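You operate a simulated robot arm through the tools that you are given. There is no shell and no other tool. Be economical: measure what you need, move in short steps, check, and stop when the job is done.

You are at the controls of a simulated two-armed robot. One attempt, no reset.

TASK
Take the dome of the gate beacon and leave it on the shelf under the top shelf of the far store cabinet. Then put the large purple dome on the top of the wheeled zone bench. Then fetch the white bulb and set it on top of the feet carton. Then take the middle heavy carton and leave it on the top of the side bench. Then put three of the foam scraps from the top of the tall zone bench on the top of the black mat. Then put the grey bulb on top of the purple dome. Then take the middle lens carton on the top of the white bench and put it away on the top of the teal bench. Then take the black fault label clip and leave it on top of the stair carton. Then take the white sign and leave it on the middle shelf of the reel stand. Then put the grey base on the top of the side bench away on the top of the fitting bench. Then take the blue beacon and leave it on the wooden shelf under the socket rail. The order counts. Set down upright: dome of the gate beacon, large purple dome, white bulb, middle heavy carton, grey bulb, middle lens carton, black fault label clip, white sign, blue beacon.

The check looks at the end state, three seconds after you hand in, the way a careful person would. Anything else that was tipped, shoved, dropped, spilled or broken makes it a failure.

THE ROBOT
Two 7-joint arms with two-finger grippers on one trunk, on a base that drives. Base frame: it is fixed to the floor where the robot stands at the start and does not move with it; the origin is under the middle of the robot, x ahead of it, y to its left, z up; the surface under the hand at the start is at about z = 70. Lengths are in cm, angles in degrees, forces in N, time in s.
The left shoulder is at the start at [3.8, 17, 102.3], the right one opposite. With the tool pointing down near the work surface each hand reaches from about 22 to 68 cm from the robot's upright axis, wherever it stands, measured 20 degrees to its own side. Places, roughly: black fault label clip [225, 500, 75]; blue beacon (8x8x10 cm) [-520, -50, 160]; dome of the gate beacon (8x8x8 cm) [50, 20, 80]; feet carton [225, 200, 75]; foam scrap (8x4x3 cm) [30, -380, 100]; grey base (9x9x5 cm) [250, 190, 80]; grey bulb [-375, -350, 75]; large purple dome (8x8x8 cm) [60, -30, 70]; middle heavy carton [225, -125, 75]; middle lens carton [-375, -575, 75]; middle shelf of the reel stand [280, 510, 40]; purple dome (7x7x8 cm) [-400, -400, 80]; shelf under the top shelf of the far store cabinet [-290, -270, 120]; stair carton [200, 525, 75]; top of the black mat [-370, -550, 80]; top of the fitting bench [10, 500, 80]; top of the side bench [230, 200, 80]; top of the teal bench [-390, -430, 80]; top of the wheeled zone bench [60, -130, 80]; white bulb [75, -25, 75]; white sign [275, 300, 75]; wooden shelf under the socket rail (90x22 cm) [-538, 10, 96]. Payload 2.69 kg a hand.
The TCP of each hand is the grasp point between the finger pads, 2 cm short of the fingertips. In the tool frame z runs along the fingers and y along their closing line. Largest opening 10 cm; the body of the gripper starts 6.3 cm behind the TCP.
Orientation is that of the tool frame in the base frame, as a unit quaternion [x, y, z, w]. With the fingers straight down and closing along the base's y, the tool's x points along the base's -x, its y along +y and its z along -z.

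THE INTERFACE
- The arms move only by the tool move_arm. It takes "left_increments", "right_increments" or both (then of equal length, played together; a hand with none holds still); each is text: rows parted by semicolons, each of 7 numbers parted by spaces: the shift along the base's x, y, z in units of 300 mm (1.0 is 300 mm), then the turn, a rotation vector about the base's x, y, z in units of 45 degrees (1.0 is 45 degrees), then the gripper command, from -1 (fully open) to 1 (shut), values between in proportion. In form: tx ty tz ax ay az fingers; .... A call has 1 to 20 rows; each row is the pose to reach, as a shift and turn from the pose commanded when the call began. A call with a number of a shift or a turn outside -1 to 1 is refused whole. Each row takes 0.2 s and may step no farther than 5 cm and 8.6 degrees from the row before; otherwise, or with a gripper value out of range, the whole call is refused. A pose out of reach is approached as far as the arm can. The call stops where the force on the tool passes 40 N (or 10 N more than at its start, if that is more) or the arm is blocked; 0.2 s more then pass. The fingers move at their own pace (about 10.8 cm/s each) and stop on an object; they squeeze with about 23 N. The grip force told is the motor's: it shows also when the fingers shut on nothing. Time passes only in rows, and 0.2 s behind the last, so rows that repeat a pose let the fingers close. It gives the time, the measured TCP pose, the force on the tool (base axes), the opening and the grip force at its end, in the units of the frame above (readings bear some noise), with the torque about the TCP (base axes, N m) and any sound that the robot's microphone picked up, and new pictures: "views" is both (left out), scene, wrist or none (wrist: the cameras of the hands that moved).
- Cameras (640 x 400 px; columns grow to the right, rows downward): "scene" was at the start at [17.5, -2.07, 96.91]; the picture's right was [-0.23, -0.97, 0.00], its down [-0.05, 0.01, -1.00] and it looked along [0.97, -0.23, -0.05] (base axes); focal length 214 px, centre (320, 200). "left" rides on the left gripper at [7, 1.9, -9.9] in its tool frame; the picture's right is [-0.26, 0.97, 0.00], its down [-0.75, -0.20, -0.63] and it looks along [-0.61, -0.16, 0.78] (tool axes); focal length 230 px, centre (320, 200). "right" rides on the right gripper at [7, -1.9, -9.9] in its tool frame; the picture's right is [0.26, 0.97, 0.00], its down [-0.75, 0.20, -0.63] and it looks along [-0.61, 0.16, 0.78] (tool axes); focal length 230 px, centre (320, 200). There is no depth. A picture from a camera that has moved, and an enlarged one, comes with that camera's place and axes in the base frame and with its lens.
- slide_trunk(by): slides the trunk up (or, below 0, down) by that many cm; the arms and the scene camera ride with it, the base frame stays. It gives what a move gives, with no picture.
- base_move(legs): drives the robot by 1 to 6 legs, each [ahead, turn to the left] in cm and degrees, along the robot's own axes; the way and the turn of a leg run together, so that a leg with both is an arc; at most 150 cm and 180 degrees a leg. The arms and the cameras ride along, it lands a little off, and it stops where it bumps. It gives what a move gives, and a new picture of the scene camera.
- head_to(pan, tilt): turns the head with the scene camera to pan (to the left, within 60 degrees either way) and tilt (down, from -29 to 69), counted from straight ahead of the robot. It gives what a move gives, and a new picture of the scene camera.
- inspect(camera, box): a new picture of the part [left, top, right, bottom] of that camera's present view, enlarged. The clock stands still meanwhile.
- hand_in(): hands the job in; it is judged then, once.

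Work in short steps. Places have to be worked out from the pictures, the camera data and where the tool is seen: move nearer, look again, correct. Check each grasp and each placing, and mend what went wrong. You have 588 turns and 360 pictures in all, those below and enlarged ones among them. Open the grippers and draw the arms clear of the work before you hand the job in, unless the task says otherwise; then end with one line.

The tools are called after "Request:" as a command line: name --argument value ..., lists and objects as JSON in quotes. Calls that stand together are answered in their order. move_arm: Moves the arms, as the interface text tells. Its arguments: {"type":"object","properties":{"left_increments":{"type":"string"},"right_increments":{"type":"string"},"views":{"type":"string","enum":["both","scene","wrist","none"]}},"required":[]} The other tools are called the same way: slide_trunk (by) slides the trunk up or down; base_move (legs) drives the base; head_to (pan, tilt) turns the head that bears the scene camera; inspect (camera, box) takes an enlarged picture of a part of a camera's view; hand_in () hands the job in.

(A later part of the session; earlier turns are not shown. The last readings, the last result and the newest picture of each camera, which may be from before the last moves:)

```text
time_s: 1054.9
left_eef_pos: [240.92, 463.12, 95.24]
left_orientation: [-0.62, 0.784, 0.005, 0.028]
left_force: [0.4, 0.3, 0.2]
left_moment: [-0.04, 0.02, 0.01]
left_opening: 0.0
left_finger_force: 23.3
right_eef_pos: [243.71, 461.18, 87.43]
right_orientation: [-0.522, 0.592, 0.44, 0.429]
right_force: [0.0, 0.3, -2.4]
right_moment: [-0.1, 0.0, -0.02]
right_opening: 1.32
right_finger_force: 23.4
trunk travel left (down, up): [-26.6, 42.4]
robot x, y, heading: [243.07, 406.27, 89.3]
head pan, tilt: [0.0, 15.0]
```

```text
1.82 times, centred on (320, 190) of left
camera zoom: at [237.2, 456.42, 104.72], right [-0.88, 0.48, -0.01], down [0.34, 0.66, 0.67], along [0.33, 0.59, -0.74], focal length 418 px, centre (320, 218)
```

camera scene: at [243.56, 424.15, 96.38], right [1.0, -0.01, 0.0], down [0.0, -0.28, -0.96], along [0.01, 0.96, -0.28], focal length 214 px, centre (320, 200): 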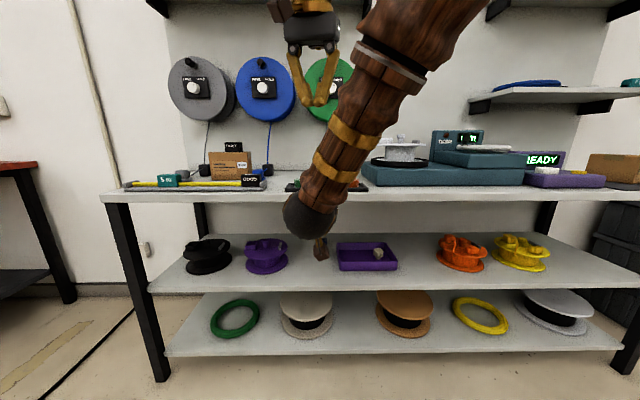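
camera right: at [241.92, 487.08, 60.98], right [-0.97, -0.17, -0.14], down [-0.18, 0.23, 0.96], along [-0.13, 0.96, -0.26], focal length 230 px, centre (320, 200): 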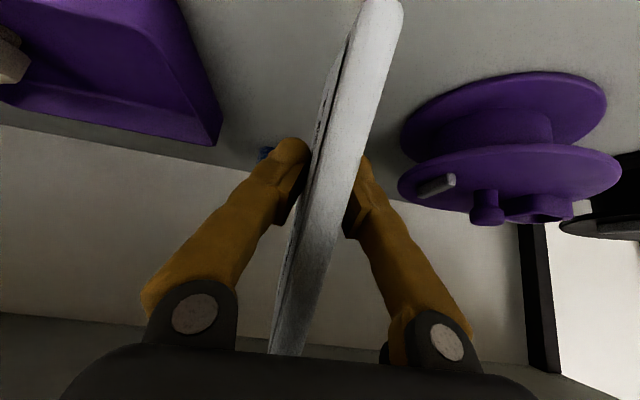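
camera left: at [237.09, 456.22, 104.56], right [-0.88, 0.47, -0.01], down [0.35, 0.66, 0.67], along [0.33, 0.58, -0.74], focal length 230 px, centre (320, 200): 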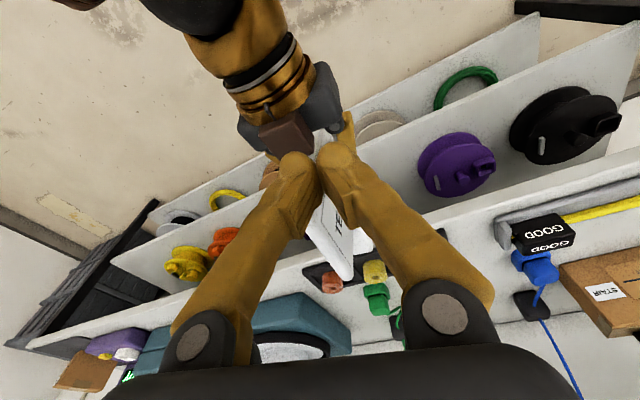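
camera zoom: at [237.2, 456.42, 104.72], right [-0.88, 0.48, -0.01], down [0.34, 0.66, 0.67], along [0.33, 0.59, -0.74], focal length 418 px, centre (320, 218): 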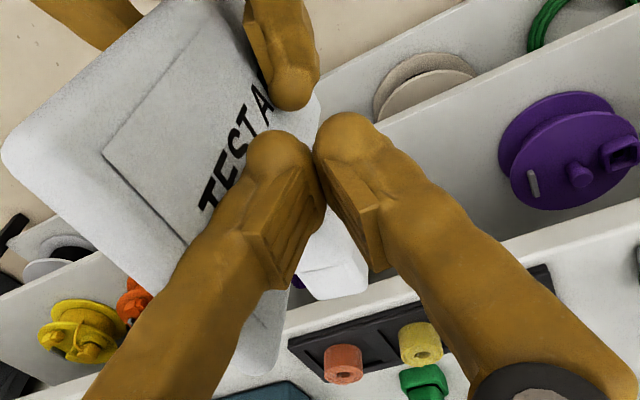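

Missed: left fingers were 2.5 cm to the side. Push the right hand forward again, shift the left fingers over, and repeat the pull.

Request:
move_arm --right_increments "0 0.05 -0.01 0 0 0 1;0 0.12 -0.02 0 0 0 1;0 0.2 -0.04 0 0 0 1;0 0.28 -0.04 0 0 0 1;0 0.36 -0.04 0 0 0 1;0 0.4 -0.04 0 0 0 1;0 0.4 -0.04 0 0 0 1" --views "none"

Request:
move_arm --left_increments "0.03 0 0 0 0 0 1;0.06 0 0 0 0 0 1;0.09 0 0 0 0 0 1;0.09 0 0 0 0 0 1" --views "none"

Request:
inspect --camera "left" --box '[200, 80, 440, 300]'

```text
time_s: 1056.5
left_eef_pos: [241.01, 463.24, 95.32]
left_orientation: [-0.619, 0.785, 0.006, 0.029]
left_force: [1.9, 8.1, 20.0]
left_moment: [0.05, -0.15, 0.02]
left_opening: 0.0
left_finger_force: 23.2
right_eef_pos: [243.05, 472.92, 86.51]
right_orientation: [-0.525, 0.587, 0.442, 0.429]
right_force: [-0.6, -7.6, -22.5]
right_moment: [2.63, -0.39, 0.01]
right_opening: 1.33
right_finger_force: 23.0
trunk travel left (down, up): [-26.6, 42.4]
robot x, y, heading: [243.63, 406.15, 89.2]
head pan, tilt: [0.0, 15.0]
```

```text
time_s: 1057.7
left_eef_pos: [242.18, 462.3, 97.39]
left_orientation: [-0.633, 0.772, 0.006, 0.047]
left_force: [-0.6, -1.2, 0.3]
left_moment: [0.14, 0.01, -0.01]
left_opening: 0.0
left_finger_force: 22.8
right_eef_pos: [243.01, 471.27, 88.18]
right_orientation: [-0.519, 0.581, 0.45, 0.437]
right_force: [0.0, -0.9, -1.7]
right_moment: [-0.13, -0.02, -0.04]
right_opening: 1.31
right_finger_force: 22.7
trunk travel left (down, up): [-26.6, 42.4]
robot x, y, heading: [243.14, 406.08, 89.2]
head pan, tilt: [0.0, 15.0]
stopped in row 4 (left hand): the arm was blocked; the commanded pose is now the measured one
```

```text
1.82 times, centred on (320, 190) of left
camera zoom: at [238.28, 455.26, 106.65], right [-0.9, 0.44, -0.03], down [0.3, 0.65, 0.7], along [0.33, 0.61, -0.72], focal length 418 px, centre (320, 218)
```

zoom: 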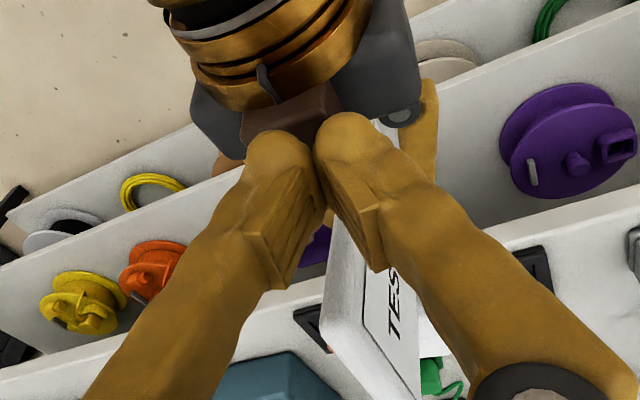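

The left tips were resting on a block atop the right gripper. Move them 3 cm forward and 1.6 cm over, then lower behind the sign.

Request:
move_arm --left_increments "0 0 0.04 0 0 0 1;0.03 0.05 0.04 0 0 0 1;0.055 0.1 0.04 0 0 0 1;0.055 0.1 -0.02 0 0 0 1;0.055 0.1 -0.08 0 0 0 1;0.055 0.1 -0.08 0 0 0 1" --views "none"

Request:
move_arm --right_increments "0 -0.04 0 0 0 0 1;0 -0.08 0 0 0 0 1;0 -0.12 0 0 0 0 1;0 -0.16 0.005 0 0 0 1;0 -0.2 0.01 0 0 0 1;0 -0.24 0.02 0 0 0 1;0 -0.28 0.03 0 0 0 1;0 -0.32 0.04 0 0 0 1" --views "none"

Request:
inspect --camera "left" --box '[160, 40, 480, 300]'

```text
time_s: 1059.0
left_eef_pos: [242.89, 464.97, 95.81]
left_orientation: [-0.641, 0.766, 0.006, 0.047]
left_force: [0.3, -1.4, 0.4]
left_moment: [0.12, -0.02, -0.02]
left_opening: 0.0
left_finger_force: 23.1
right_eef_pos: [242.89, 469.89, 88.94]
right_orientation: [-0.518, 0.578, 0.453, 0.439]
right_force: [-0.3, -0.1, -1.6]
right_moment: [-0.16, 0.02, -0.01]
right_opening: 1.31
right_finger_force: 23.0
trunk travel left (down, up): [-26.6, 42.4]
robot x, y, heading: [243.72, 406.13, 89.4]
head pan, tilt: [0.0, 15.0]
stopped in row 6 (left hand): the arm was blocked; the commanded pose is now the measured one
```

```text
time_s: 1059.3
left_eef_pos: [242.44, 463.87, 96.83]
left_orientation: [-0.646, 0.761, 0.008, 0.054]
left_force: [-0.2, -0.6, 0.0]
left_moment: [0.15, -0.02, 0.03]
left_opening: 0.0
left_finger_force: 23.3
right_eef_pos: [242.88, 468.04, 89.98]
right_orientation: [-0.514, 0.573, 0.458, 0.444]
right_force: [0.5, -0.9, -1.0]
right_moment: [-0.13, 0.04, -0.02]
right_opening: 1.33
right_finger_force: 22.8
trunk travel left (down, up): [-26.6, 42.4]
robot x, y, heading: [243.33, 406.2, 89.3]
head pan, tilt: [0.0, 15.0]
stopped in row 1 (left hand): the arm was blocked; the commanded pose is now the measured one
```

```text
1.54 times, centred on (320, 170) of left
camera zoom: at [238.74, 456.45, 105.94], right [-0.91, 0.41, -0.03], down [0.27, 0.65, 0.71], along [0.31, 0.63, -0.71], focal length 354 px, centre (320, 246)
```

zoom: 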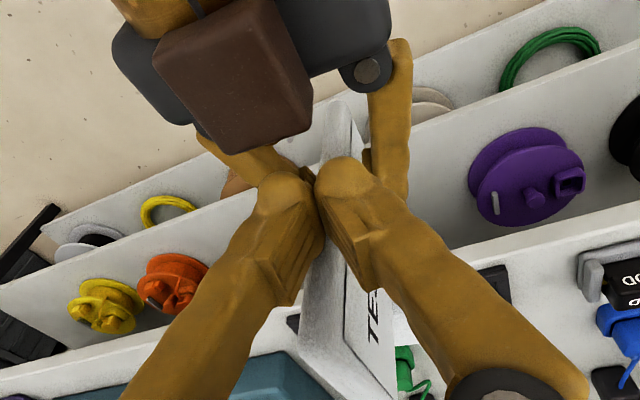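

Left fingers are now right behind the sign's upper edge. Pull right back while pushing left forward together.

Request:
move_arm --right_increments "0 -0.04 0 0 0 0 1;0 -0.08 0 0 0 0 1;0 -0.12 0 0 0 0 1;0 -0.16 0 0 0 0 1;0 -0.2 0 0 0 0 1" --left_increments "0.01 0.02 0 0 0 0 1;0.01 0.04 0 0 0 0 1;0.01 0.06 0 0 0 0 1;0.01 0.08 0 0 0 0 1;0.01 0.1 0 0 0 0 1" --views "none"

Request:
move_arm --right_increments "0 -0.04 0.01 0 0 0 1;0 -0.08 0.01 0 0 0 1;0 -0.12 0.02 0 0 0 1;0 -0.16 0.02 0 0 0 1;0 -0.2 0.03 0 0 0 1" --left_increments "0 0.02 0 0 0 0 1;0 0.04 0 0 0 0 1;0 0.06 0 0 0 0 1;0 0.08 0 0 0 0 1;0 0.1 0 0 0 0 1" --views "none"

Request:
inspect --camera "left" --box '[160, 40, 480, 300]'

```text
time_s: 1060.2
left_eef_pos: [242.7, 465.07, 97.68]
left_orientation: [-0.647, 0.76, 0.012, 0.058]
left_force: [-0.3, -1.3, 0.8]
left_moment: [0.14, 0.0, 0.0]
left_opening: 0.02
left_finger_force: 23.1
right_eef_pos: [242.92, 462.64, 90.94]
right_orientation: [-0.51, 0.569, 0.463, 0.449]
right_force: [-0.7, -0.1, -1.6]
right_moment: [-0.11, 0.01, -0.03]
right_opening: 1.31
right_finger_force: 23.1
trunk travel left (down, up): [-26.6, 42.4]
robot x, y, heading: [243.41, 406.44, 89.6]
head pan, tilt: [0.0, 15.0]
stopped in row 4 (left hand): the arm was blocked; the commanded pose is now the measured one
```

```text
time_s: 1060.8
left_eef_pos: [242.94, 465.01, 99.28]
left_orientation: [-0.648, 0.758, 0.018, 0.065]
left_force: [-0.8, -0.5, 0.4]
left_moment: [0.12, 0.02, 0.01]
left_opening: 0.01
left_finger_force: 22.8
right_eef_pos: [243.51, 459.64, 91.86]
right_orientation: [-0.504, 0.57, 0.464, 0.454]
right_force: [0.7, -0.7, -1.6]
right_moment: [-0.15, -0.03, -0.04]
right_opening: 1.33
right_finger_force: 23.4
trunk travel left (down, up): [-26.6, 42.4]
robot x, y, heading: [243.15, 406.43, 89.6]
head pan, tilt: [0.0, 15.0]
stopped in row 2 (left hand): the arm was blocked; the commanded pose is now the measured one
```

```text
1.54 times, centred on (320, 170) of left
camera zoom: at [239.17, 457.4, 108.12], right [-0.91, 0.41, -0.02], down [0.26, 0.63, 0.73], along [0.31, 0.66, -0.69], focal length 354 px, centre (320, 246)
```

zoom: 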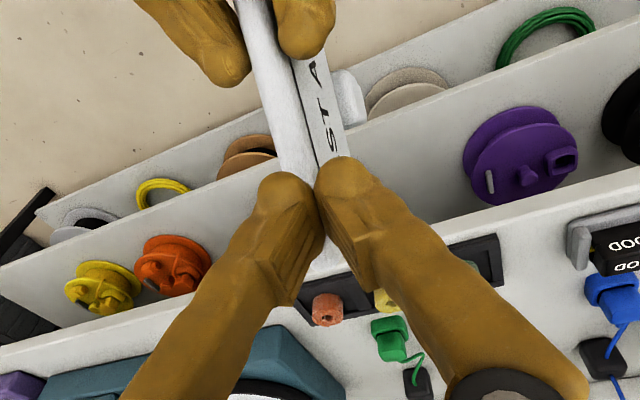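

Excellent: the sign has turned 45° already and is gripped close to its top edge. Now press down with the left fingertips while raising the right slightly to finish the rotation.

Request:
move_arm --right_increments "0 0 0.015 0 0 0 1;0 0 0.03 0 0 0 1;0 0 0.045 0 0 0 1;0 0 0.06 0 0 0 1;0 0 0.06 0 0 0 1" --left_increments "0 0.01 -0.02 0 0 0 1;0 0.02 -0.045 0 0 0 1;0 0.03 -0.07 0 0 0 1;0 0.03 -0.09 0 0 0 1;0 0.03 -0.1 0 0 0 1" --views "none"

Request:
inspect --camera "left" --box '[160, 40, 480, 300]'

```text
time_s: 1062.0
left_eef_pos: [243.19, 466.05, 96.33]
left_orientation: [-0.646, 0.761, 0.019, 0.064]
left_force: [1.0, 1.3, 9.2]
left_moment: [0.12, -0.07, 0.02]
left_opening: 0.58
left_finger_force: 23.3
right_eef_pos: [243.06, 459.8, 93.49]
right_orientation: [-0.508, 0.567, 0.466, 0.451]
right_force: [-0.9, -1.7, -9.9]
right_moment: [-0.69, 0.05, 0.04]
right_opening: 1.34
right_finger_force: 23.0
trunk travel left (down, up): [-26.6, 42.4]
robot x, y, heading: [243.22, 406.07, 89.3]
head pan, tilt: [0.0, 15.0]
```

```text
1.54 times, centred on (320, 170) of left
camera zoom: at [239.55, 458.5, 105.03], right [-0.91, 0.41, -0.02], down [0.27, 0.63, 0.73], along [0.31, 0.66, -0.69], focal length 354 px, centre (320, 246)
```

zoom: 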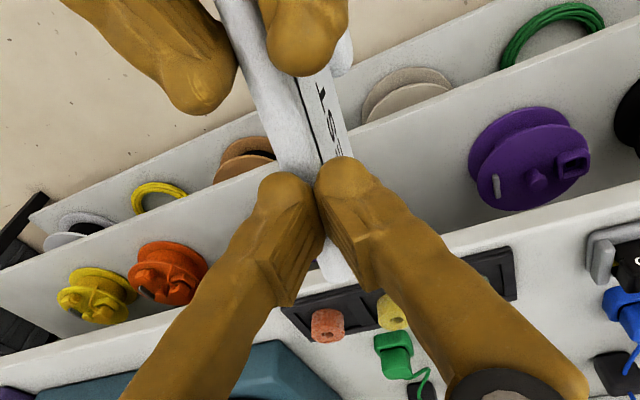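

Top edge is now ~18° from level. Withdraw the left hand upward and aside, and pitch the right hand back 18° to make the sign upright.

Request:
move_arm --left_increments "0 0 0.08 0 0 0 1;0 0 0.2 0 0 0 1;-0.1 0 0.3 0 0 0 0.5;-0.25 0 0.33 0 0 0 0;-0.4 -0.03 0.33 0 0 0 -0.5;-0.55 -0.06 0.3 0 0 0 -1;-0.7 -0.1 0.25 0 0 0 -1;-0.85 -0.12 0.2 0 0 0 -1;-0.95 -0.12 0.15 0 0 0 -1" --right_increments "0 0 0 0 0 0 1;0 0 0 0 0 0 1;0 0.02 0 -0.08 0 0 1;0 0.05 0 -0.16 0 0 1;0 0.08 0 -0.24 0 0 1;0 0.12 0 -0.32 0 0 1;0 0.16 0 -0.4 0 0 1;0 0.2 0 -0.4 0 0 1;0 0.2 0 -0.4 0 0 1" --views "wrist"

```text
time_s: 1062.3
left_eef_pos: [242.69, 464.72, 98.47]
left_orientation: [-0.649, 0.758, 0.021, 0.068]
left_force: [-0.4, -0.9, 0.4]
left_moment: [0.13, 0.04, 0.0]
left_opening: 0.0
left_finger_force: 22.8
right_eef_pos: [243.02, 458.09, 94.83]
right_orientation: [-0.501, 0.56, 0.473, 0.46]
right_force: [0.4, -0.8, -1.8]
right_moment: [-0.13, -0.03, -0.01]
right_opening: 1.31
right_finger_force: 22.8
trunk travel left (down, up): [-26.6, 42.4]
robot x, y, heading: [243.58, 406.1, 89.6]
head pan, tilt: [0.0, 15.0]
stopped in row 1 (left hand): the arm was blocked; the commanded pose is now the measured one
camera right: at [244.02, 447.48, 89.15], right [-0.98, 0.02, -0.19], down [-0.17, -0.52, 0.84], along [-0.08, 0.85, 0.51], focal length 230 px, centre (320, 200)
camera left: at [239.05, 456.88, 107.33], right [-0.92, 0.4, -0.02], down [0.26, 0.63, 0.73], along [0.31, 0.67, -0.68], focal length 230 px, centre (320, 200)
```

right: 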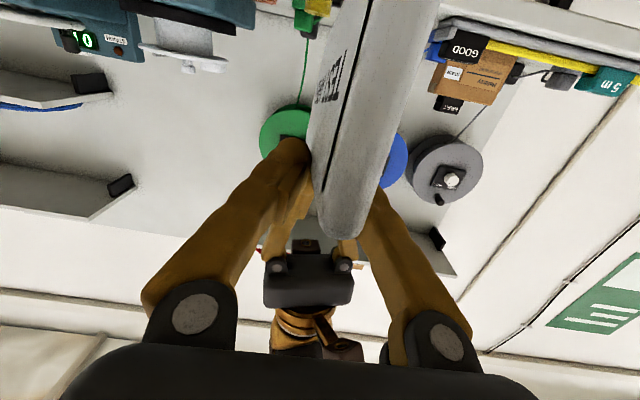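
left: 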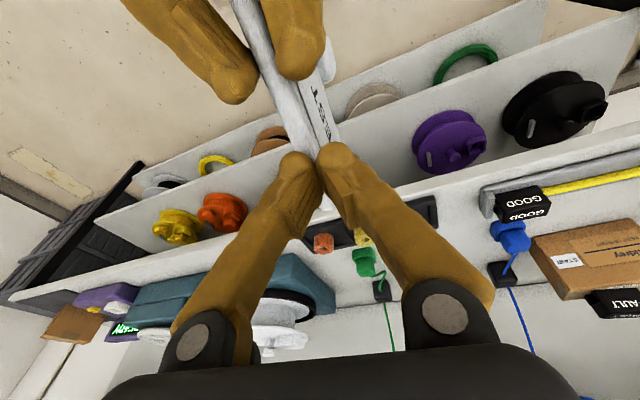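

Retreat the left hand alone first.

Request:
move_arm --left_increments "-0.02 0 0.1 0 0 0 1;-0.1 0 0.2 0 0 0 1;-0.2 0 0.3 0 0 0 1;-0.33 0 0.33 0 0 0 1;-0.48 -0.03 0.33 0 0 0 0;-0.62 -0.06 0.3 0 0 0 -1;-0.76 -0.1 0.25 0 0 0 -1;-0.9 -0.12 0.2 0 0 0 -1" --views "none"

Request:
move_arm --right_increments "0 0.02 0 -0.08 0 0 1;0 0.05 0 -0.16 0 0 1;0 0.08 0 -0.24 0 0 1;0 0.12 0 -0.32 0 0 1;0 0.16 0 -0.4 0 0 1;0 0.2 0 -0.45 0 0 1;0 0.25 0 -0.45 0 0 1;0 0.3 0 -0.45 0 0 1" --views "none"

```text
time_s: 1064.1
left_eef_pos: [215.87, 461.22, 104.22]
left_orientation: [-0.645, 0.761, 0.023, 0.066]
left_force: [-0.7, 0.2, 0.0]
left_moment: [0.0, -0.01, -0.03]
left_opening: 10.01
left_finger_force: 0.0
right_eef_pos: [243.19, 458.5, 94.62]
right_orientation: [-0.501, 0.562, 0.472, 0.458]
right_force: [-0.1, 0.8, -1.9]
right_moment: [-0.08, 0.02, -0.02]
right_opening: 1.3
right_finger_force: 23.1
trunk travel left (down, up): [-26.6, 42.4]
robot x, y, heading: [243.29, 406.21, 89.4]
head pan, tilt: [0.0, 15.0]
```

```text
time_s: 1065.9
left_eef_pos: [216.05, 461.23, 104.14]
left_orientation: [-0.645, 0.761, 0.022, 0.066]
left_force: [-0.5, -0.1, -0.6]
left_moment: [0.01, 0.0, -0.01]
left_opening: 10.0
left_finger_force: 0.1
right_eef_pos: [243.08, 467.54, 94.71]
right_orientation: [-0.573, 0.637, 0.365, 0.364]
right_force: [0.6, -0.2, -2.1]
right_moment: [-0.02, -0.01, -0.05]
right_opening: 1.3
right_finger_force: 22.8
trunk travel left (down, up): [-26.6, 42.4]
robot x, y, heading: [243.33, 406.41, 89.4]
head pan, tilt: [0.0, 15.0]
```

Check uprightness with the left camera turned toward the sign.

Request:
move_arm --left_increments "0 0 0 0 0 -0.17 -1;0 0 0 0 0 -0.34 -1;0 0 0 0 0 -0.51 -1;0 0 0 0 0 -0.68 -1;0 0 0 0 0 -0.85 -1;0 0 0 0 0 -1.0 -1" --views "wrist"

```text
time_s: 1067.3
left_eef_pos: [216.12, 460.98, 104.2]
left_orientation: [-0.304, 0.95, -0.004, 0.071]
left_force: [-0.1, -0.1, 0.5]
left_moment: [0.01, 0.0, -0.02]
left_opening: 10.01
left_finger_force: 0.1
right_eef_pos: [243.07, 467.69, 94.68]
right_orientation: [-0.574, 0.637, 0.365, 0.363]
right_force: [-0.5, -1.3, -1.8]
right_moment: [0.02, -0.01, -0.01]
right_opening: 1.3
right_finger_force: 22.5
trunk travel left (down, up): [-26.6, 42.4]
robot x, y, heading: [243.58, 406.0, 89.3]
head pan, tilt: [0.0, 15.0]
camera left: at [208.12, 458.15, 113.01], right [-0.35, 0.94, -0.02], down [0.63, 0.25, 0.73], along [0.69, 0.25, -0.68], focal length 230 px, centre (320, 200)
```

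left: 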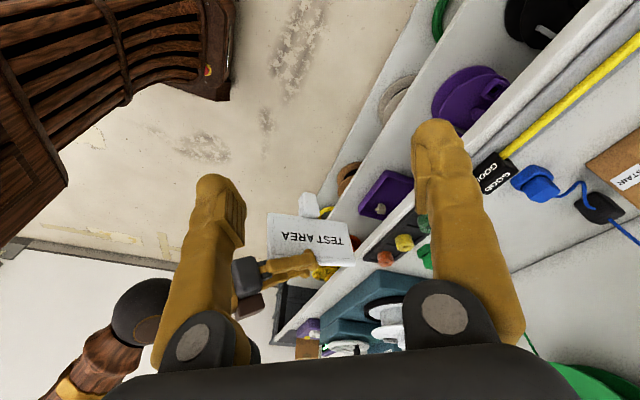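

The sign is upright within ~5° and held near its centre. Retract the left hand, lower the trunk 24 cm, and trim the last 5°.

Request:
move_arm --left_increments "-0.1 -0.1 0.05 0 0 0 -1;-0.2 -0.22 0.1 0 0 0.1 -1;-0.25 -0.36 0.15 0 0 0.2 -1;-0.3 -0.5 0.2 0 0 0.3 -1;-0.3 -0.62 0.25 0 0 0.4 -1;-0.3 -0.7 0.3 0 0 0.5 -1;-0.3 -0.7 0.3 0 0 0.5 -1" --right_increments "0 0 0 0.03 0 0 1;0 0 0 0.06 0 0 1;0 0 0 0.09 0 0 1;0 0 0 0.11 0 0 1;0 0 0 0.11 0 0 1;0 0 0 0.11 0 0 1;0 0 0 0.11 0 0 1" --views "none"

Request:
slide_trunk --by -25

Request:
move_arm --right_increments "-0.02 0 -0.05 0 0 0 1;-0.04 0 -0.1 0 0 0 1;-0.06 0 -0.15 0 0 0 1;-0.06 0 -0.2 0 0 0 1;-0.06 0 -0.22 0 0 0 1;-0.06 0 -0.22 0 0 0 1" --views "none"

```text
time_s: 1068.9
left_eef_pos: [207.18, 439.96, 112.8]
left_orientation: [-0.485, 0.872, 0.005, 0.068]
left_force: [0.0, -0.2, -0.4]
left_moment: [0.05, -0.01, 0.03]
left_opening: 10.02
left_finger_force: 0.1
right_eef_pos: [243.07, 467.53, 94.65]
right_orientation: [-0.558, 0.62, 0.393, 0.388]
right_force: [-0.1, -0.2, -2.7]
right_moment: [-0.04, -0.01, 0.01]
right_opening: 1.32
right_finger_force: 23.0
trunk travel left (down, up): [-26.6, 42.4]
robot x, y, heading: [243.61, 406.22, 89.5]
head pan, tilt: [0.0, 15.0]
```

```text
time_s: 1071.5
left_eef_pos: [207.19, 439.89, 88.0]
left_orientation: [-0.484, 0.872, 0.01, 0.069]
left_force: [0.2, 0.8, -0.1]
left_moment: [-0.01, 0.01, 0.05]
left_opening: 9.99
left_finger_force: 0.1
right_eef_pos: [243.09, 467.57, 69.66]
right_orientation: [-0.557, 0.62, 0.393, 0.388]
right_force: [-0.3, -0.2, -1.9]
right_moment: [-0.03, 0.02, -0.01]
right_opening: 1.31
right_finger_force: 23.0
trunk travel left (down, up): [-1.6, 67.4]
robot x, y, heading: [243.76, 406.1, 89.3]
head pan, tilt: [0.0, 15.0]
```

```text
time_s: 1072.9
left_eef_pos: [207.16, 439.77, 88.04]
left_orientation: [-0.485, 0.872, 0.009, 0.068]
left_force: [-0.5, -0.9, 0.8]
left_moment: [0.01, -0.01, 0.03]
left_opening: 9.97
left_finger_force: 0.1
right_eef_pos: [241.4, 467.4, 63.05]
right_orientation: [-0.557, 0.62, 0.392, 0.388]
right_force: [-0.1, 0.5, -2.3]
right_moment: [-0.01, -0.01, 0.02]
right_opening: 1.3
right_finger_force: 23.5
trunk travel left (down, up): [-1.6, 67.4]
robot x, y, heading: [243.42, 406.18, 89.3]
head pan, tilt: [0.0, 15.0]
```

Drive in 36 cm.

Request:
base_move --legs '[[36, 0]]'

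```text
time_s: 1075.2
left_eef_pos: [207.57, 475.19, 88.06]
left_orientation: [-0.484, 0.872, 0.01, 0.069]
left_force: [0.1, -0.3, 0.7]
left_moment: [0.01, 0.0, 0.01]
left_opening: 10.0
left_finger_force: 0.1
right_eef_pos: [241.79, 502.99, 63.08]
right_orientation: [-0.557, 0.62, 0.393, 0.389]
right_force: [0.1, -0.3, -1.4]
right_moment: [-0.06, 0.0, -0.01]
right_opening: 1.29
right_finger_force: 23.1
trunk travel left (down, up): [-1.6, 67.4]
robot x, y, heading: [243.48, 441.7, 89.2]
head pan, tilt: [0.0, 15.0]
camera scene: at [243.96, 459.21, 71.37], right [1.0, -0.01, 0.0], down [0.0, -0.28, -0.96], along [0.01, 0.96, -0.28], focal length 214 px, centre (320, 200)
```

scene: 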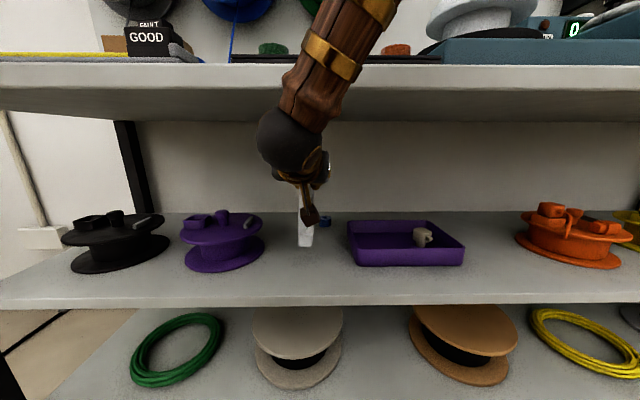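

Lower to contact in small steps.

Request:
move_arm --right_increments "0 0 -0.03 0 0 0 1;0 0 -0.06 0 0 0 1;0 0 -0.08 0 0 0 1;0 0 -0.095 0 0 0 1;0 0 -0.095 0 0 0 1" --views "none"

```text
time_s: 1076.4
left_eef_pos: [207.52, 474.27, 87.43]
left_orientation: [-0.485, 0.872, -0.001, 0.064]
left_force: [-0.4, 0.0, 0.1]
left_moment: [-0.02, 0.01, -0.01]
left_opening: 9.99
left_finger_force: 0.0
right_eef_pos: [241.72, 501.93, 61.14]
right_orientation: [-0.555, 0.616, 0.398, 0.392]
right_force: [-0.5, 0.7, -2.3]
right_moment: [-0.04, 0.01, -0.04]
right_opening: 1.32
right_finger_force: 23.1
trunk travel left (down, up): [-1.6, 67.4]
robot x, y, heading: [244.03, 441.51, 89.6]
head pan, tilt: [0.0, 15.0]
```

Request:
move_arm --right_increments "0 0.01 -0.02 0 0 0 1;0 0.02 -0.04 0 0 0 1;0 0.02 -0.055 0 0 0 1;0 0.02 -0.07 0 0 0 1;0 0.02 -0.07 0 0 0 1" --views "none"

```text
time_s: 1077.6
left_eef_pos: [207.56, 474.17, 87.51]
left_orientation: [-0.485, 0.872, 0.0, 0.064]
left_force: [-0.9, -0.3, 0.1]
left_moment: [-0.01, 0.01, -0.02]
left_opening: 10.0
left_finger_force: 0.0
right_eef_pos: [241.74, 502.72, 59.44]
right_orientation: [-0.552, 0.615, 0.401, 0.396]
right_force: [-0.6, -1.0, 21.5]
right_moment: [0.29, 0.01, 0.0]
right_opening: 1.33
right_finger_force: 23.8
trunk travel left (down, up): [-1.6, 67.4]
robot x, y, heading: [243.78, 441.48, 89.3]
head pan, tilt: [0.0, 15.0]
```

Contact (21 N). Before releasing, look at the sign from the side with the left camera.

Request:
move_arm --left_increments "0 -0.08 -0.1 0 0 -0.12 -1;0 -0.16 -0.22 0 0 -0.24 -1;0.03 -0.2 -0.35 0 0 -0.36 -1;0.06 -0.2 -0.48 0 0 -0.45 -1;0.1 -0.2 -0.6 0 0 -0.45 -1;0.14 -0.2 -0.65 0 0 -0.45 -1" --views "none"

Request:
inspect --camera "left" --box '[240, 160, 480, 350]'

```text
time_s: 1079.0
left_eef_pos: [211.81, 467.78, 68.92]
left_orientation: [-0.322, 0.944, 0.004, 0.075]
left_force: [-0.2, -0.1, 0.6]
left_moment: [-0.01, 0.0, 0.02]
left_opening: 10.01
left_finger_force: 0.0
right_eef_pos: [241.72, 502.57, 59.23]
right_orientation: [-0.554, 0.617, 0.398, 0.393]
right_force: [0.1, -0.6, 18.8]
right_moment: [0.49, -0.05, -0.03]
right_opening: 1.3
right_finger_force: 23.0
trunk travel left (down, up): [-1.6, 67.4]
robot x, y, heading: [244.18, 441.85, 89.3]
head pan, tilt: [0.0, 15.0]
```

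```text
2.11 times, centred on (360, 255) of left
camera zoom: at [203.85, 464.44, 77.53], right [-0.39, 0.92, 0.0], down [0.62, 0.26, 0.74], along [0.68, 0.29, -0.67], focal length 484 px, centre (236, 84)
```

zoom: 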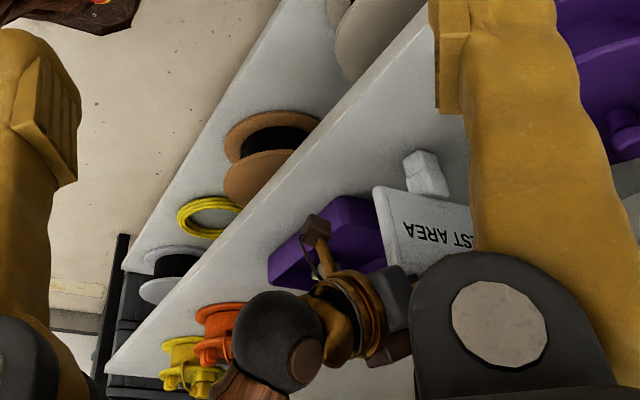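

The sign is upright within 2° and resting on its stub. Ease off, open a little, and back straight out.

Request:
move_arm --right_increments "0 0 0.008 0 0 0 1;0 0 0.01 0 0 0 0.6;0 0 0.01 0 0 0 0.4;0 0 0.01 0 0 0 0.1;0 0 0.01 0 0 0 0;0 0 0.01 0 0 0 0" --views "none"

Request:
base_move --legs '[[-30, 0]]'

```text
time_s: 1080.4
left_eef_pos: [211.79, 467.82, 68.83]
left_orientation: [-0.323, 0.943, 0.003, 0.076]
left_force: [0.2, -1.1, -0.2]
left_moment: [-0.02, 0.04, 0.01]
left_opening: 10.01
left_finger_force: 0.1
right_eef_pos: [241.73, 502.61, 59.52]
right_orientation: [-0.554, 0.617, 0.398, 0.393]
right_force: [-0.4, -0.1, -0.5]
right_moment: [0.0, -0.02, 0.0]
right_opening: 5.01
right_finger_force: 0.1
trunk travel left (down, up): [-1.6, 67.4]
robot x, y, heading: [243.93, 441.85, 89.3]
head pan, tilt: [0.0, 15.0]
```

```text
time_s: 1082.4
left_eef_pos: [211.4, 438.26, 68.75]
left_orientation: [-0.323, 0.943, 0.003, 0.075]
left_force: [0.0, 0.8, 0.3]
left_moment: [-0.04, 0.0, 0.01]
left_opening: 10.01
left_finger_force: 0.1
right_eef_pos: [241.52, 473.08, 59.39]
right_orientation: [-0.554, 0.617, 0.398, 0.393]
right_force: [0.0, 0.6, -0.2]
right_moment: [0.0, 0.0, 0.01]
right_opening: 4.99
right_finger_force: 0.1
trunk travel left (down, up): [-1.6, 67.4]
robot x, y, heading: [243.59, 412.41, 89.1]
head pan, tilt: [0.0, 15.0]
camera scene: at [243.64, 429.69, 71.37], right [1.0, -0.01, 0.0], down [0.0, -0.28, -0.96], along [0.01, 0.96, -0.28], focal length 214 px, centre (320, 200)
```

scene: 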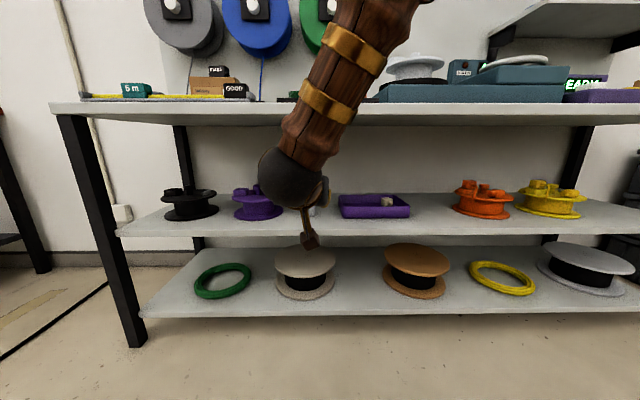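

Check the sign with the right wrist camera.

Request:
inspect --camera "right" --box '[120, 40, 520, 290]'

```text
1.60 times, centred on (320, 165) of right
camera zoom: at [242.33, 461.35, 56.5], right [-0.98, -0.03, -0.19], down [-0.17, -0.29, 0.94], along [-0.08, 0.96, 0.28], focal length 368 px, centre (320, 256)
```

zoom: 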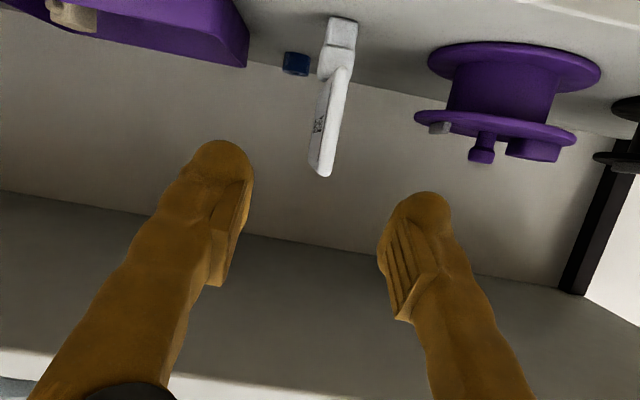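

The sign stands upright on the middle shelf. Now the grey base on the side bench. Restore a travel pose and drive round the pedestal to the bench's north side.

Request:
slide_trunk --by 34

Request:
move_arm --right_increments "0 -0.05 0.04 -0.16 0 0 -1;0 -0.1 0.08 -0.32 0 0 -1;0 -0.15 0.12 -0.48 0 0 -1;0.05 -0.2 0.2 -0.64 0 0 -1;0.1 -0.25 0.28 -0.8 0 0 -1;0.15 -0.3 0.36 -0.95 0 0 -1;0.2 -0.3 0.44 -1.0 0 0 -1" --left_increments "0.02 0.1 0.02 0 0 0.16 -1;0.04 0.2 0.04 0 0 0.32 -1;0.08 0.3 0.06 0 0 0.48 -1;0.12 0.4 0.08 0 0 0.64 -1;0.16 0.5 0.1 0 0 0.8 -1;0.2 0.6 0.12 0.03 0 0.95 -1;0.2 0.66 0.12 0.05 0 1.0 -1" --views "none"

Request:
base_move --legs '[[0, 136], [61, 0], [0, 45], [105, 0], [0, 90], [42, 0]]'

```text
time_s: 1085.8
left_eef_pos: [211.6, 436.81, 102.15]
left_orientation: [-0.324, 0.944, -0.013, 0.07]
left_force: [-0.2, -1.1, -0.5]
left_moment: [-0.02, 0.04, 0.0]
left_opening: 10.01
left_finger_force: 0.2
right_eef_pos: [241.65, 472.41, 94.39]
right_orientation: [-0.548, 0.616, 0.403, 0.398]
right_force: [-0.7, 1.5, -0.8]
right_moment: [-0.01, 0.0, 0.01]
right_opening: 4.99
right_finger_force: 0.1
trunk travel left (down, up): [-35.6, 33.4]
robot x, y, heading: [243.06, 412.15, 89.6]
head pan, tilt: [0.0, 15.0]
```

```text
time_s: 1087.4
left_eef_pos: [217.3, 457.26, 106.63]
left_orientation: [-0.658, 0.747, 0.059, 0.074]
left_force: [-0.7, -0.4, -0.8]
left_moment: [0.01, 0.0, 0.01]
left_opening: 9.99
left_finger_force: 0.2
right_eef_pos: [247.3, 463.11, 107.56]
right_orientation: [-0.661, 0.721, 0.136, 0.156]
right_force: [1.1, -0.9, 0.0]
right_moment: [-0.02, -0.03, 0.02]
right_opening: 10.01
right_finger_force: 0.1
trunk travel left (down, up): [-35.6, 33.4]
robot x, y, heading: [243.69, 412.27, 89.2]
head pan, tilt: [0.0, 15.0]
```

```text
time_s: 1109.8
left_eef_pos: [291.1, 291.53, 106.69]
left_orientation: [0.05, 0.994, -0.01, 0.093]
left_force: [0.0, 0.4, 0.2]
left_moment: [-0.02, 0.01, -0.03]
left_opening: 10.03
left_finger_force: 0.1
right_eef_pos: [297.95, 261.62, 107.56]
right_orientation: [0.029, 0.978, -0.011, 0.206]
right_force: [0.6, -0.7, -0.5]
right_moment: [-0.01, 0.03, 0.03]
right_opening: 10.01
right_finger_force: 0.0
trunk travel left (down, up): [-35.6, 33.4]
robot x, y, heading: [246.71, 264.69, 0.8]
head pan, tilt: [0.0, 15.0]
camera scene: at [264.92, 264.72, 105.35], right [0.01, -1.0, 0.0], down [-0.28, 0.0, -0.96], along [0.96, 0.01, -0.28], focal length 214 px, centre (320, 200)
```

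scene: 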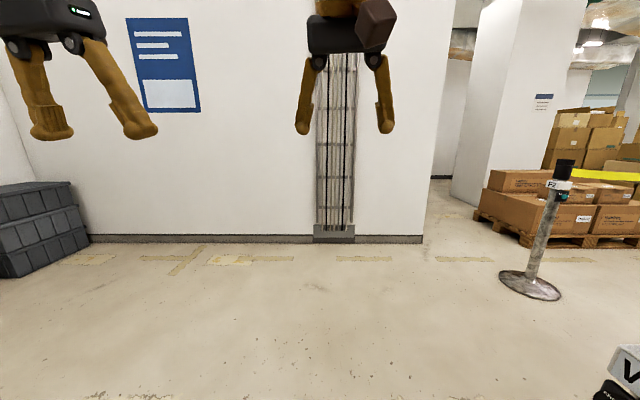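

Turn to face the side bench and close in; tilt the head down.

Request:
head_to --pan 0 --tilt 38

Request:
base_move --legs '[[0, -91], [11, 0]]'

```text
time_s: 1110.7
left_eef_pos: [289.58, 291.52, 107.36]
left_orientation: [0.051, 0.994, -0.009, 0.101]
left_force: [0.2, 0.0, 0.3]
left_moment: [-0.02, 0.06, 0.03]
left_opening: 9.98
left_finger_force: 0.1
right_eef_pos: [296.34, 261.73, 108.29]
right_orientation: [0.029, 0.976, -0.011, 0.214]
right_force: [0.4, -0.8, -0.1]
right_moment: [-0.02, 0.02, -0.02]
right_opening: 9.99
right_finger_force: 0.0
trunk travel left (down, up): [-35.6, 33.4]
robot x, y, heading: [246.71, 264.43, 0.6]
head pan, tilt: [0.0, 38.0]
camera scene: at [264.19, 264.71, 101.7], right [0.01, -1.0, 0.0], down [-0.63, -0.01, -0.78], along [0.78, 0.01, -0.63], focal length 214 px, centre (320, 200)
```

scene: 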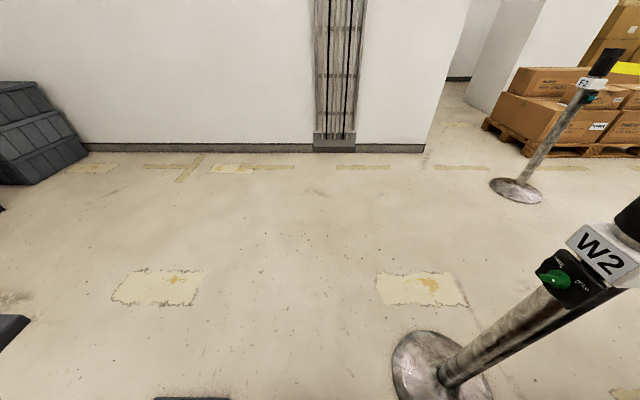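

```text
time_s: 1115.8
left_eef_pos: [273.97, 210.69, 107.42]
left_orientation: [0.739, 0.666, -0.078, 0.064]
left_force: [0.6, -0.3, -0.4]
left_moment: [0.01, 0.02, 0.02]
left_opening: 9.98
left_finger_force: 0.1
right_eef_pos: [243.93, 204.05, 108.47]
right_orientation: [0.712, 0.669, -0.16, 0.144]
right_force: [0.3, -0.2, -0.4]
right_moment: [0.02, 0.05, -0.04]
right_opening: 10.01
right_finger_force: 0.0
trunk travel left (down, up): [-35.6, 33.4]
robot x, y, heading: [246.63, 253.36, -89.2]
head pan, tilt: [0.0, 38.0]
camera scene: at [246.82, 236.07, 101.72], right [-1.0, -0.01, 0.0], down [-0.01, 0.63, -0.78], along [0.01, -0.78, -0.63], focal length 214 px, centre (320, 200)
```

scene: 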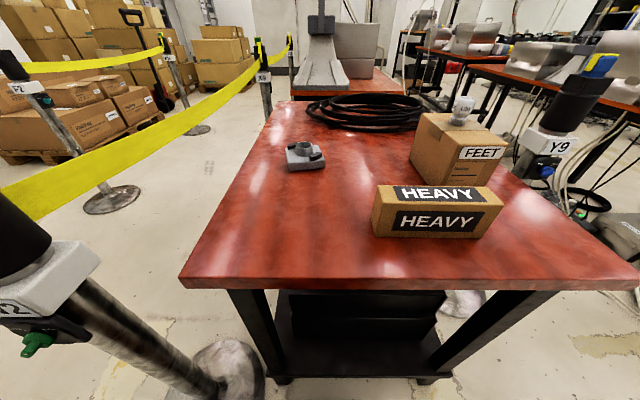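

Zoom on the grey base.

Request:
inspect --camera "scene" --box '[265, 125, 345, 185]'

```text
6.67 times, centred on (305, 155) of scene
camera zoom: at [246.82, 236.07, 101.72], right [-1.0, -0.01, 0.0], down [-0.01, 0.63, -0.78], along [0.01, -0.78, -0.63], focal length 1430 px, centre (420, 500)
```

zoom: 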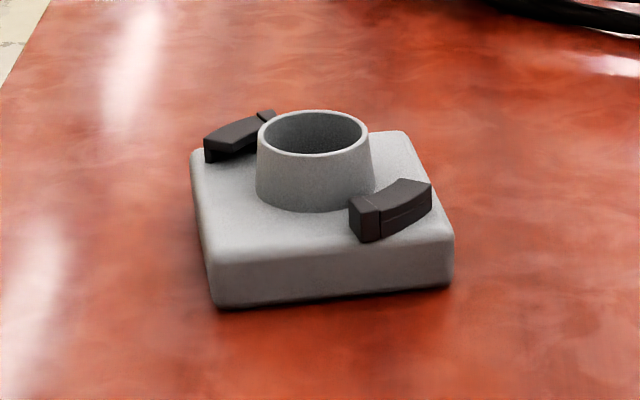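

The base has a round collar (~4.1 cm) with clamps on one diagonal; I'll grip the collar along the other diagonal (yaw +45°). Move the right hand above [251.2,190].

Request:
move_arm --right_increments "0.04 -0.07 -0.05 0.04 0 0.14 -0.6;0.08 -0.14 -0.1 0.08 0 0.28 -0.4;0.12 -0.21 -0.16 0.12 0 0.42 -0.3;0.16 -0.28 -0.23 0.16 0 0.57 -0.3;0.2 -0.35 -0.31 0.2 0 0.72 -0.3;0.24 -0.42 -0.39 0.22 0 0.87 -0.3;0.243 -0.467 -0.48 0.22 0 0.97 -0.3;0.243 -0.467 -0.55 0.22 0 0.97 -0.3;0.243 -0.467 -0.55 0.22 0 0.97 -0.3" --views "wrist"

```text
time_s: 1117.5
left_eef_pos: [273.78, 214.79, 107.74]
left_orientation: [0.739, 0.666, -0.08, 0.066]
left_force: [-0.4, 0.8, 0.7]
left_moment: [-0.08, -0.01, -0.02]
left_opening: 10.0
left_finger_force: 0.1
right_eef_pos: [251.34, 192.99, 95.24]
right_orientation: [0.421, 0.894, -0.048, 0.144]
right_force: [0.8, 1.2, -0.9]
right_moment: [-0.09, -0.01, -0.01]
right_opening: 6.48
right_finger_force: 0.0
trunk travel left (down, up): [-35.6, 33.4]
robot x, y, heading: [246.19, 253.45, -89.4]
head pan, tilt: [0.0, 38.0]
stopped in row 8 (right hand): the arm was blocked; the commanded pose is now the measured one
camera right: at [243.52, 199.16, 102.53], right [0.58, 0.81, -0.04], down [0.47, -0.29, 0.83], along [0.66, -0.51, -0.55], focal length 230 px, centre (320, 200)
```

right: 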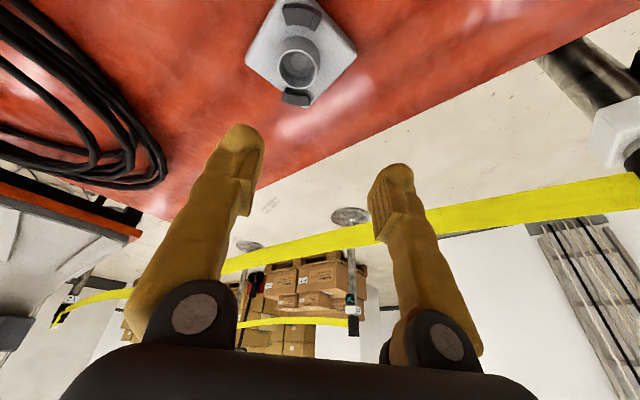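

Perfectly aligned (clamps lie across the closing axis). Descend to the collar.

Request:
move_arm --right_increments "-0.01 -0.03 -0.07 0 0 0 -0.3;-0.02 -0.06 -0.14 0 0 0 -0.3;-0.027 -0.083 -0.22 0 0 0 -0.3;-0.027 -0.083 -0.3 0 0 0 -0.3;-0.027 -0.083 -0.38 0 0 0 -0.3;-0.027 -0.083 -0.44 0 0 0 -0.3;-0.027 -0.083 -0.485 0 0 0 -0.3;-0.027 -0.083 -0.485 0 0 0 -0.3" --views "none"

```text
time_s: 1117.8
left_eef_pos: [273.72, 216.57, 106.01]
left_orientation: [0.739, 0.669, -0.063, 0.047]
left_force: [0.6, 0.3, 0.5]
left_moment: [-0.08, 0.0, -0.01]
left_opening: 10.01
left_finger_force: 0.1
right_eef_pos: [251.22, 193.75, 95.35]
right_orientation: [0.42, 0.894, -0.055, 0.148]
right_force: [0.3, 0.1, 0.4]
right_moment: [-0.06, 0.01, -0.03]
right_opening: 6.53
right_finger_force: 0.1
trunk travel left (down, up): [-35.6, 33.4]
robot x, y, heading: [246.46, 253.3, -89.5]
head pan, tilt: [0.0, 38.0]
stopped in row 1 (right hand): the arm was blocked; the commanded pose is now the measured one
```

Stalled at reach. Nudge the base 4 cm forward, raise the left hand a bit, and use the trunk to lower.

Request:
base_move --legs '[[4, 0]]'

Request:
move_arm --left_increments "-0.08 0.05 0.08 0 0 0 -1;-0.16 0.1 0.18 0 0 0 -1;-0.24 0.15 0.3 0 0 0 -1;-0.28 0.2 0.42 0 0 0 -1;-0.28 0.2 0.5 0 0 0 -1" --views "none"

```text
time_s: 1118.7
left_eef_pos: [273.73, 216.61, 103.56]
left_orientation: [0.741, 0.67, -0.036, 0.017]
left_force: [0.1, -1.1, -0.6]
left_moment: [0.06, 0.0, 0.0]
left_opening: 9.99
left_finger_force: 0.0
right_eef_pos: [251.2, 192.54, 96.5]
right_orientation: [0.419, 0.893, -0.063, 0.15]
right_force: [0.0, -0.4, -0.5]
right_moment: [0.05, -0.03, 0.01]
right_opening: 6.49
right_finger_force: 0.1
trunk travel left (down, up): [-35.6, 33.4]
robot x, y, heading: [246.73, 250.5, -90.0]
head pan, tilt: [0.0, 38.0]
stopped in leg 1: the robot was blocked; the commanded pose is now the measured one
camera scene: at [246.78, 232.91, 101.65], right [-1.0, -0.01, 0.0], down [-0.01, 0.63, -0.77], along [0.01, -0.77, -0.63], focal length 214 px, centre (320, 200)
```

scene: 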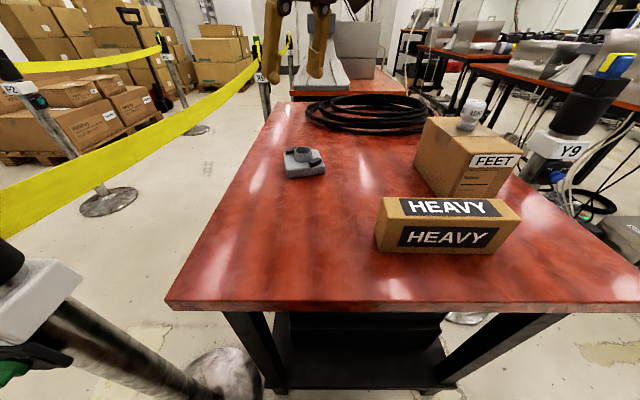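

```text
time_s: 1119.9
left_eef_pos: [270.78, 210.65, 117.62]
left_orientation: [0.741, 0.669, -0.05, 0.031]
left_force: [1.2, 0.6, 0.8]
left_moment: [0.0, -0.01, 0.01]
left_opening: 9.99
left_finger_force: 0.1
left hand out of reach, approached as far as the arm can: row 1, 2, 3, 4, 5
right_eef_pos: [251.3, 192.99, 96.76]
right_orientation: [0.418, 0.893, -0.065, 0.151]
right_force: [-0.2, 0.7, -0.1]
right_moment: [-0.04, 0.01, 0.0]
right_opening: 6.51
right_finger_force: 0.1
trunk travel left (down, up): [-35.6, 33.4]
robot x, y, heading: [246.38, 250.96, -89.3]
head pan, tilt: [0.0, 38.0]
```

Shift the right hand 2.5 cm forward, then lower with the trunk.

Request:
move_arm --right_increments "-0.01 -0.04 0 0 0 0 -0.3;-0.02 -0.08 0 0 0 0 -0.3;-0.02 -0.08 0 0 0 0 -0.3" --views "none"

Request:
slide_trunk --by -12

```text
time_s: 1120.7
left_eef_pos: [270.8, 210.63, 117.64]
left_orientation: [0.74, 0.67, -0.05, 0.031]
left_force: [0.0, 0.4, 0.5]
left_moment: [-0.01, -0.01, -0.01]
left_opening: 10.0
left_finger_force: 0.1
right_eef_pos: [250.66, 190.59, 96.71]
right_orientation: [0.418, 0.893, -0.065, 0.152]
right_force: [-0.6, -0.9, -0.3]
right_moment: [-0.01, 0.01, 0.02]
right_opening: 6.49
right_finger_force: 0.0
trunk travel left (down, up): [-35.6, 33.4]
robot x, y, heading: [246.94, 250.59, -89.3]
head pan, tilt: [0.0, 38.0]
```

```text
time_s: 1122.2
left_eef_pos: [270.73, 210.64, 105.86]
left_orientation: [0.74, 0.67, -0.051, 0.034]
left_force: [-0.3, -0.3, 0.7]
left_moment: [0.0, 0.0, 0.01]
left_opening: 10.03
left_finger_force: 0.1
right_eef_pos: [250.72, 190.6, 84.81]
right_orientation: [0.419, 0.893, -0.066, 0.151]
right_force: [-0.1, 0.5, 0.0]
right_moment: [0.0, 0.02, 0.0]
right_opening: 6.49
right_finger_force: 0.1
trunk travel left (down, up): [-23.6, 45.4]
robot x, y, heading: [246.54, 250.69, -89.7]
head pan, tilt: [0.0, 38.0]
```

One wrist look before the last 4 cm.

Request:
inspect --camera "right" --box '[120, 20, 520, 270]'

```text
1.60 times, centred on (320, 145) of right
camera zoom: at [242.93, 197.06, 91.81], right [0.58, 0.81, -0.07], down [0.47, -0.26, 0.84], along [0.66, -0.53, -0.53], focal length 368 px, centre (320, 288)
```

zoom: 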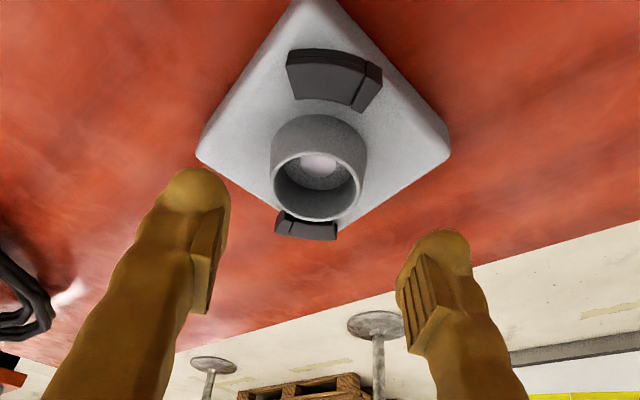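

Centred over the collar. Lower 4.3 cm with the trunk and close.

Request:
slide_trunk --by -4.3

Request:
move_arm --right_increments "-0.01 0 0 0 0 0 0;-0.01 0 0 0 0 0 1;-0.01 0 0 0 0 0 1;-0.01 0 0 0 0 0 1" --views "none"

Request:
slide_trunk --by 20

```text
time_s: 1123.1
left_eef_pos: [270.87, 210.72, 101.65]
left_orientation: [0.741, 0.669, -0.052, 0.035]
left_force: [-0.8, 0.0, 0.9]
left_moment: [0.0, 0.01, 0.01]
left_opening: 9.99
left_finger_force: 0.1
right_eef_pos: [250.64, 190.55, 80.56]
right_orientation: [0.418, 0.893, -0.066, 0.153]
right_force: [0.2, -0.4, 6.6]
right_moment: [-0.16, 0.15, 0.03]
right_opening: 6.51
right_finger_force: 0.1
trunk travel left (down, up): [-19.3, 49.7]
robot x, y, heading: [246.56, 250.68, -89.6]
head pan, tilt: [0.0, 38.0]
```

```text
time_s: 1124.1
left_eef_pos: [270.88, 210.69, 101.67]
left_orientation: [0.74, 0.67, -0.053, 0.034]
left_force: [-0.2, 0.0, 0.3]
left_moment: [0.01, 0.02, 0.02]
left_opening: 9.98
left_finger_force: 0.0
right_eef_pos: [250.41, 190.63, 80.62]
right_orientation: [0.418, 0.893, -0.066, 0.153]
right_force: [3.6, 1.6, 11.8]
right_moment: [0.07, -0.01, -0.09]
right_opening: 3.69
right_finger_force: 23.1
trunk travel left (down, up): [-19.3, 49.7]
robot x, y, heading: [246.47, 250.84, -89.3]
head pan, tilt: [0.0, 38.0]
```

```text
time_s: 1126.3
left_eef_pos: [270.89, 210.6, 121.26]
left_orientation: [0.741, 0.669, -0.049, 0.03]
left_force: [-0.2, -0.1, 0.2]
left_moment: [0.01, 0.0, 0.04]
left_opening: 9.96
left_finger_force: 0.0
right_eef_pos: [250.33, 190.5, 100.56]
right_orientation: [0.418, 0.893, -0.065, 0.153]
right_force: [-0.1, -0.3, -2.6]
right_moment: [0.0, 0.01, 0.0]
right_opening: 3.69
right_finger_force: 23.1
trunk travel left (down, up): [-39.3, 29.7]
robot x, y, heading: [246.39, 250.58, -89.3]
head pan, tilt: [0.0, 38.0]
```

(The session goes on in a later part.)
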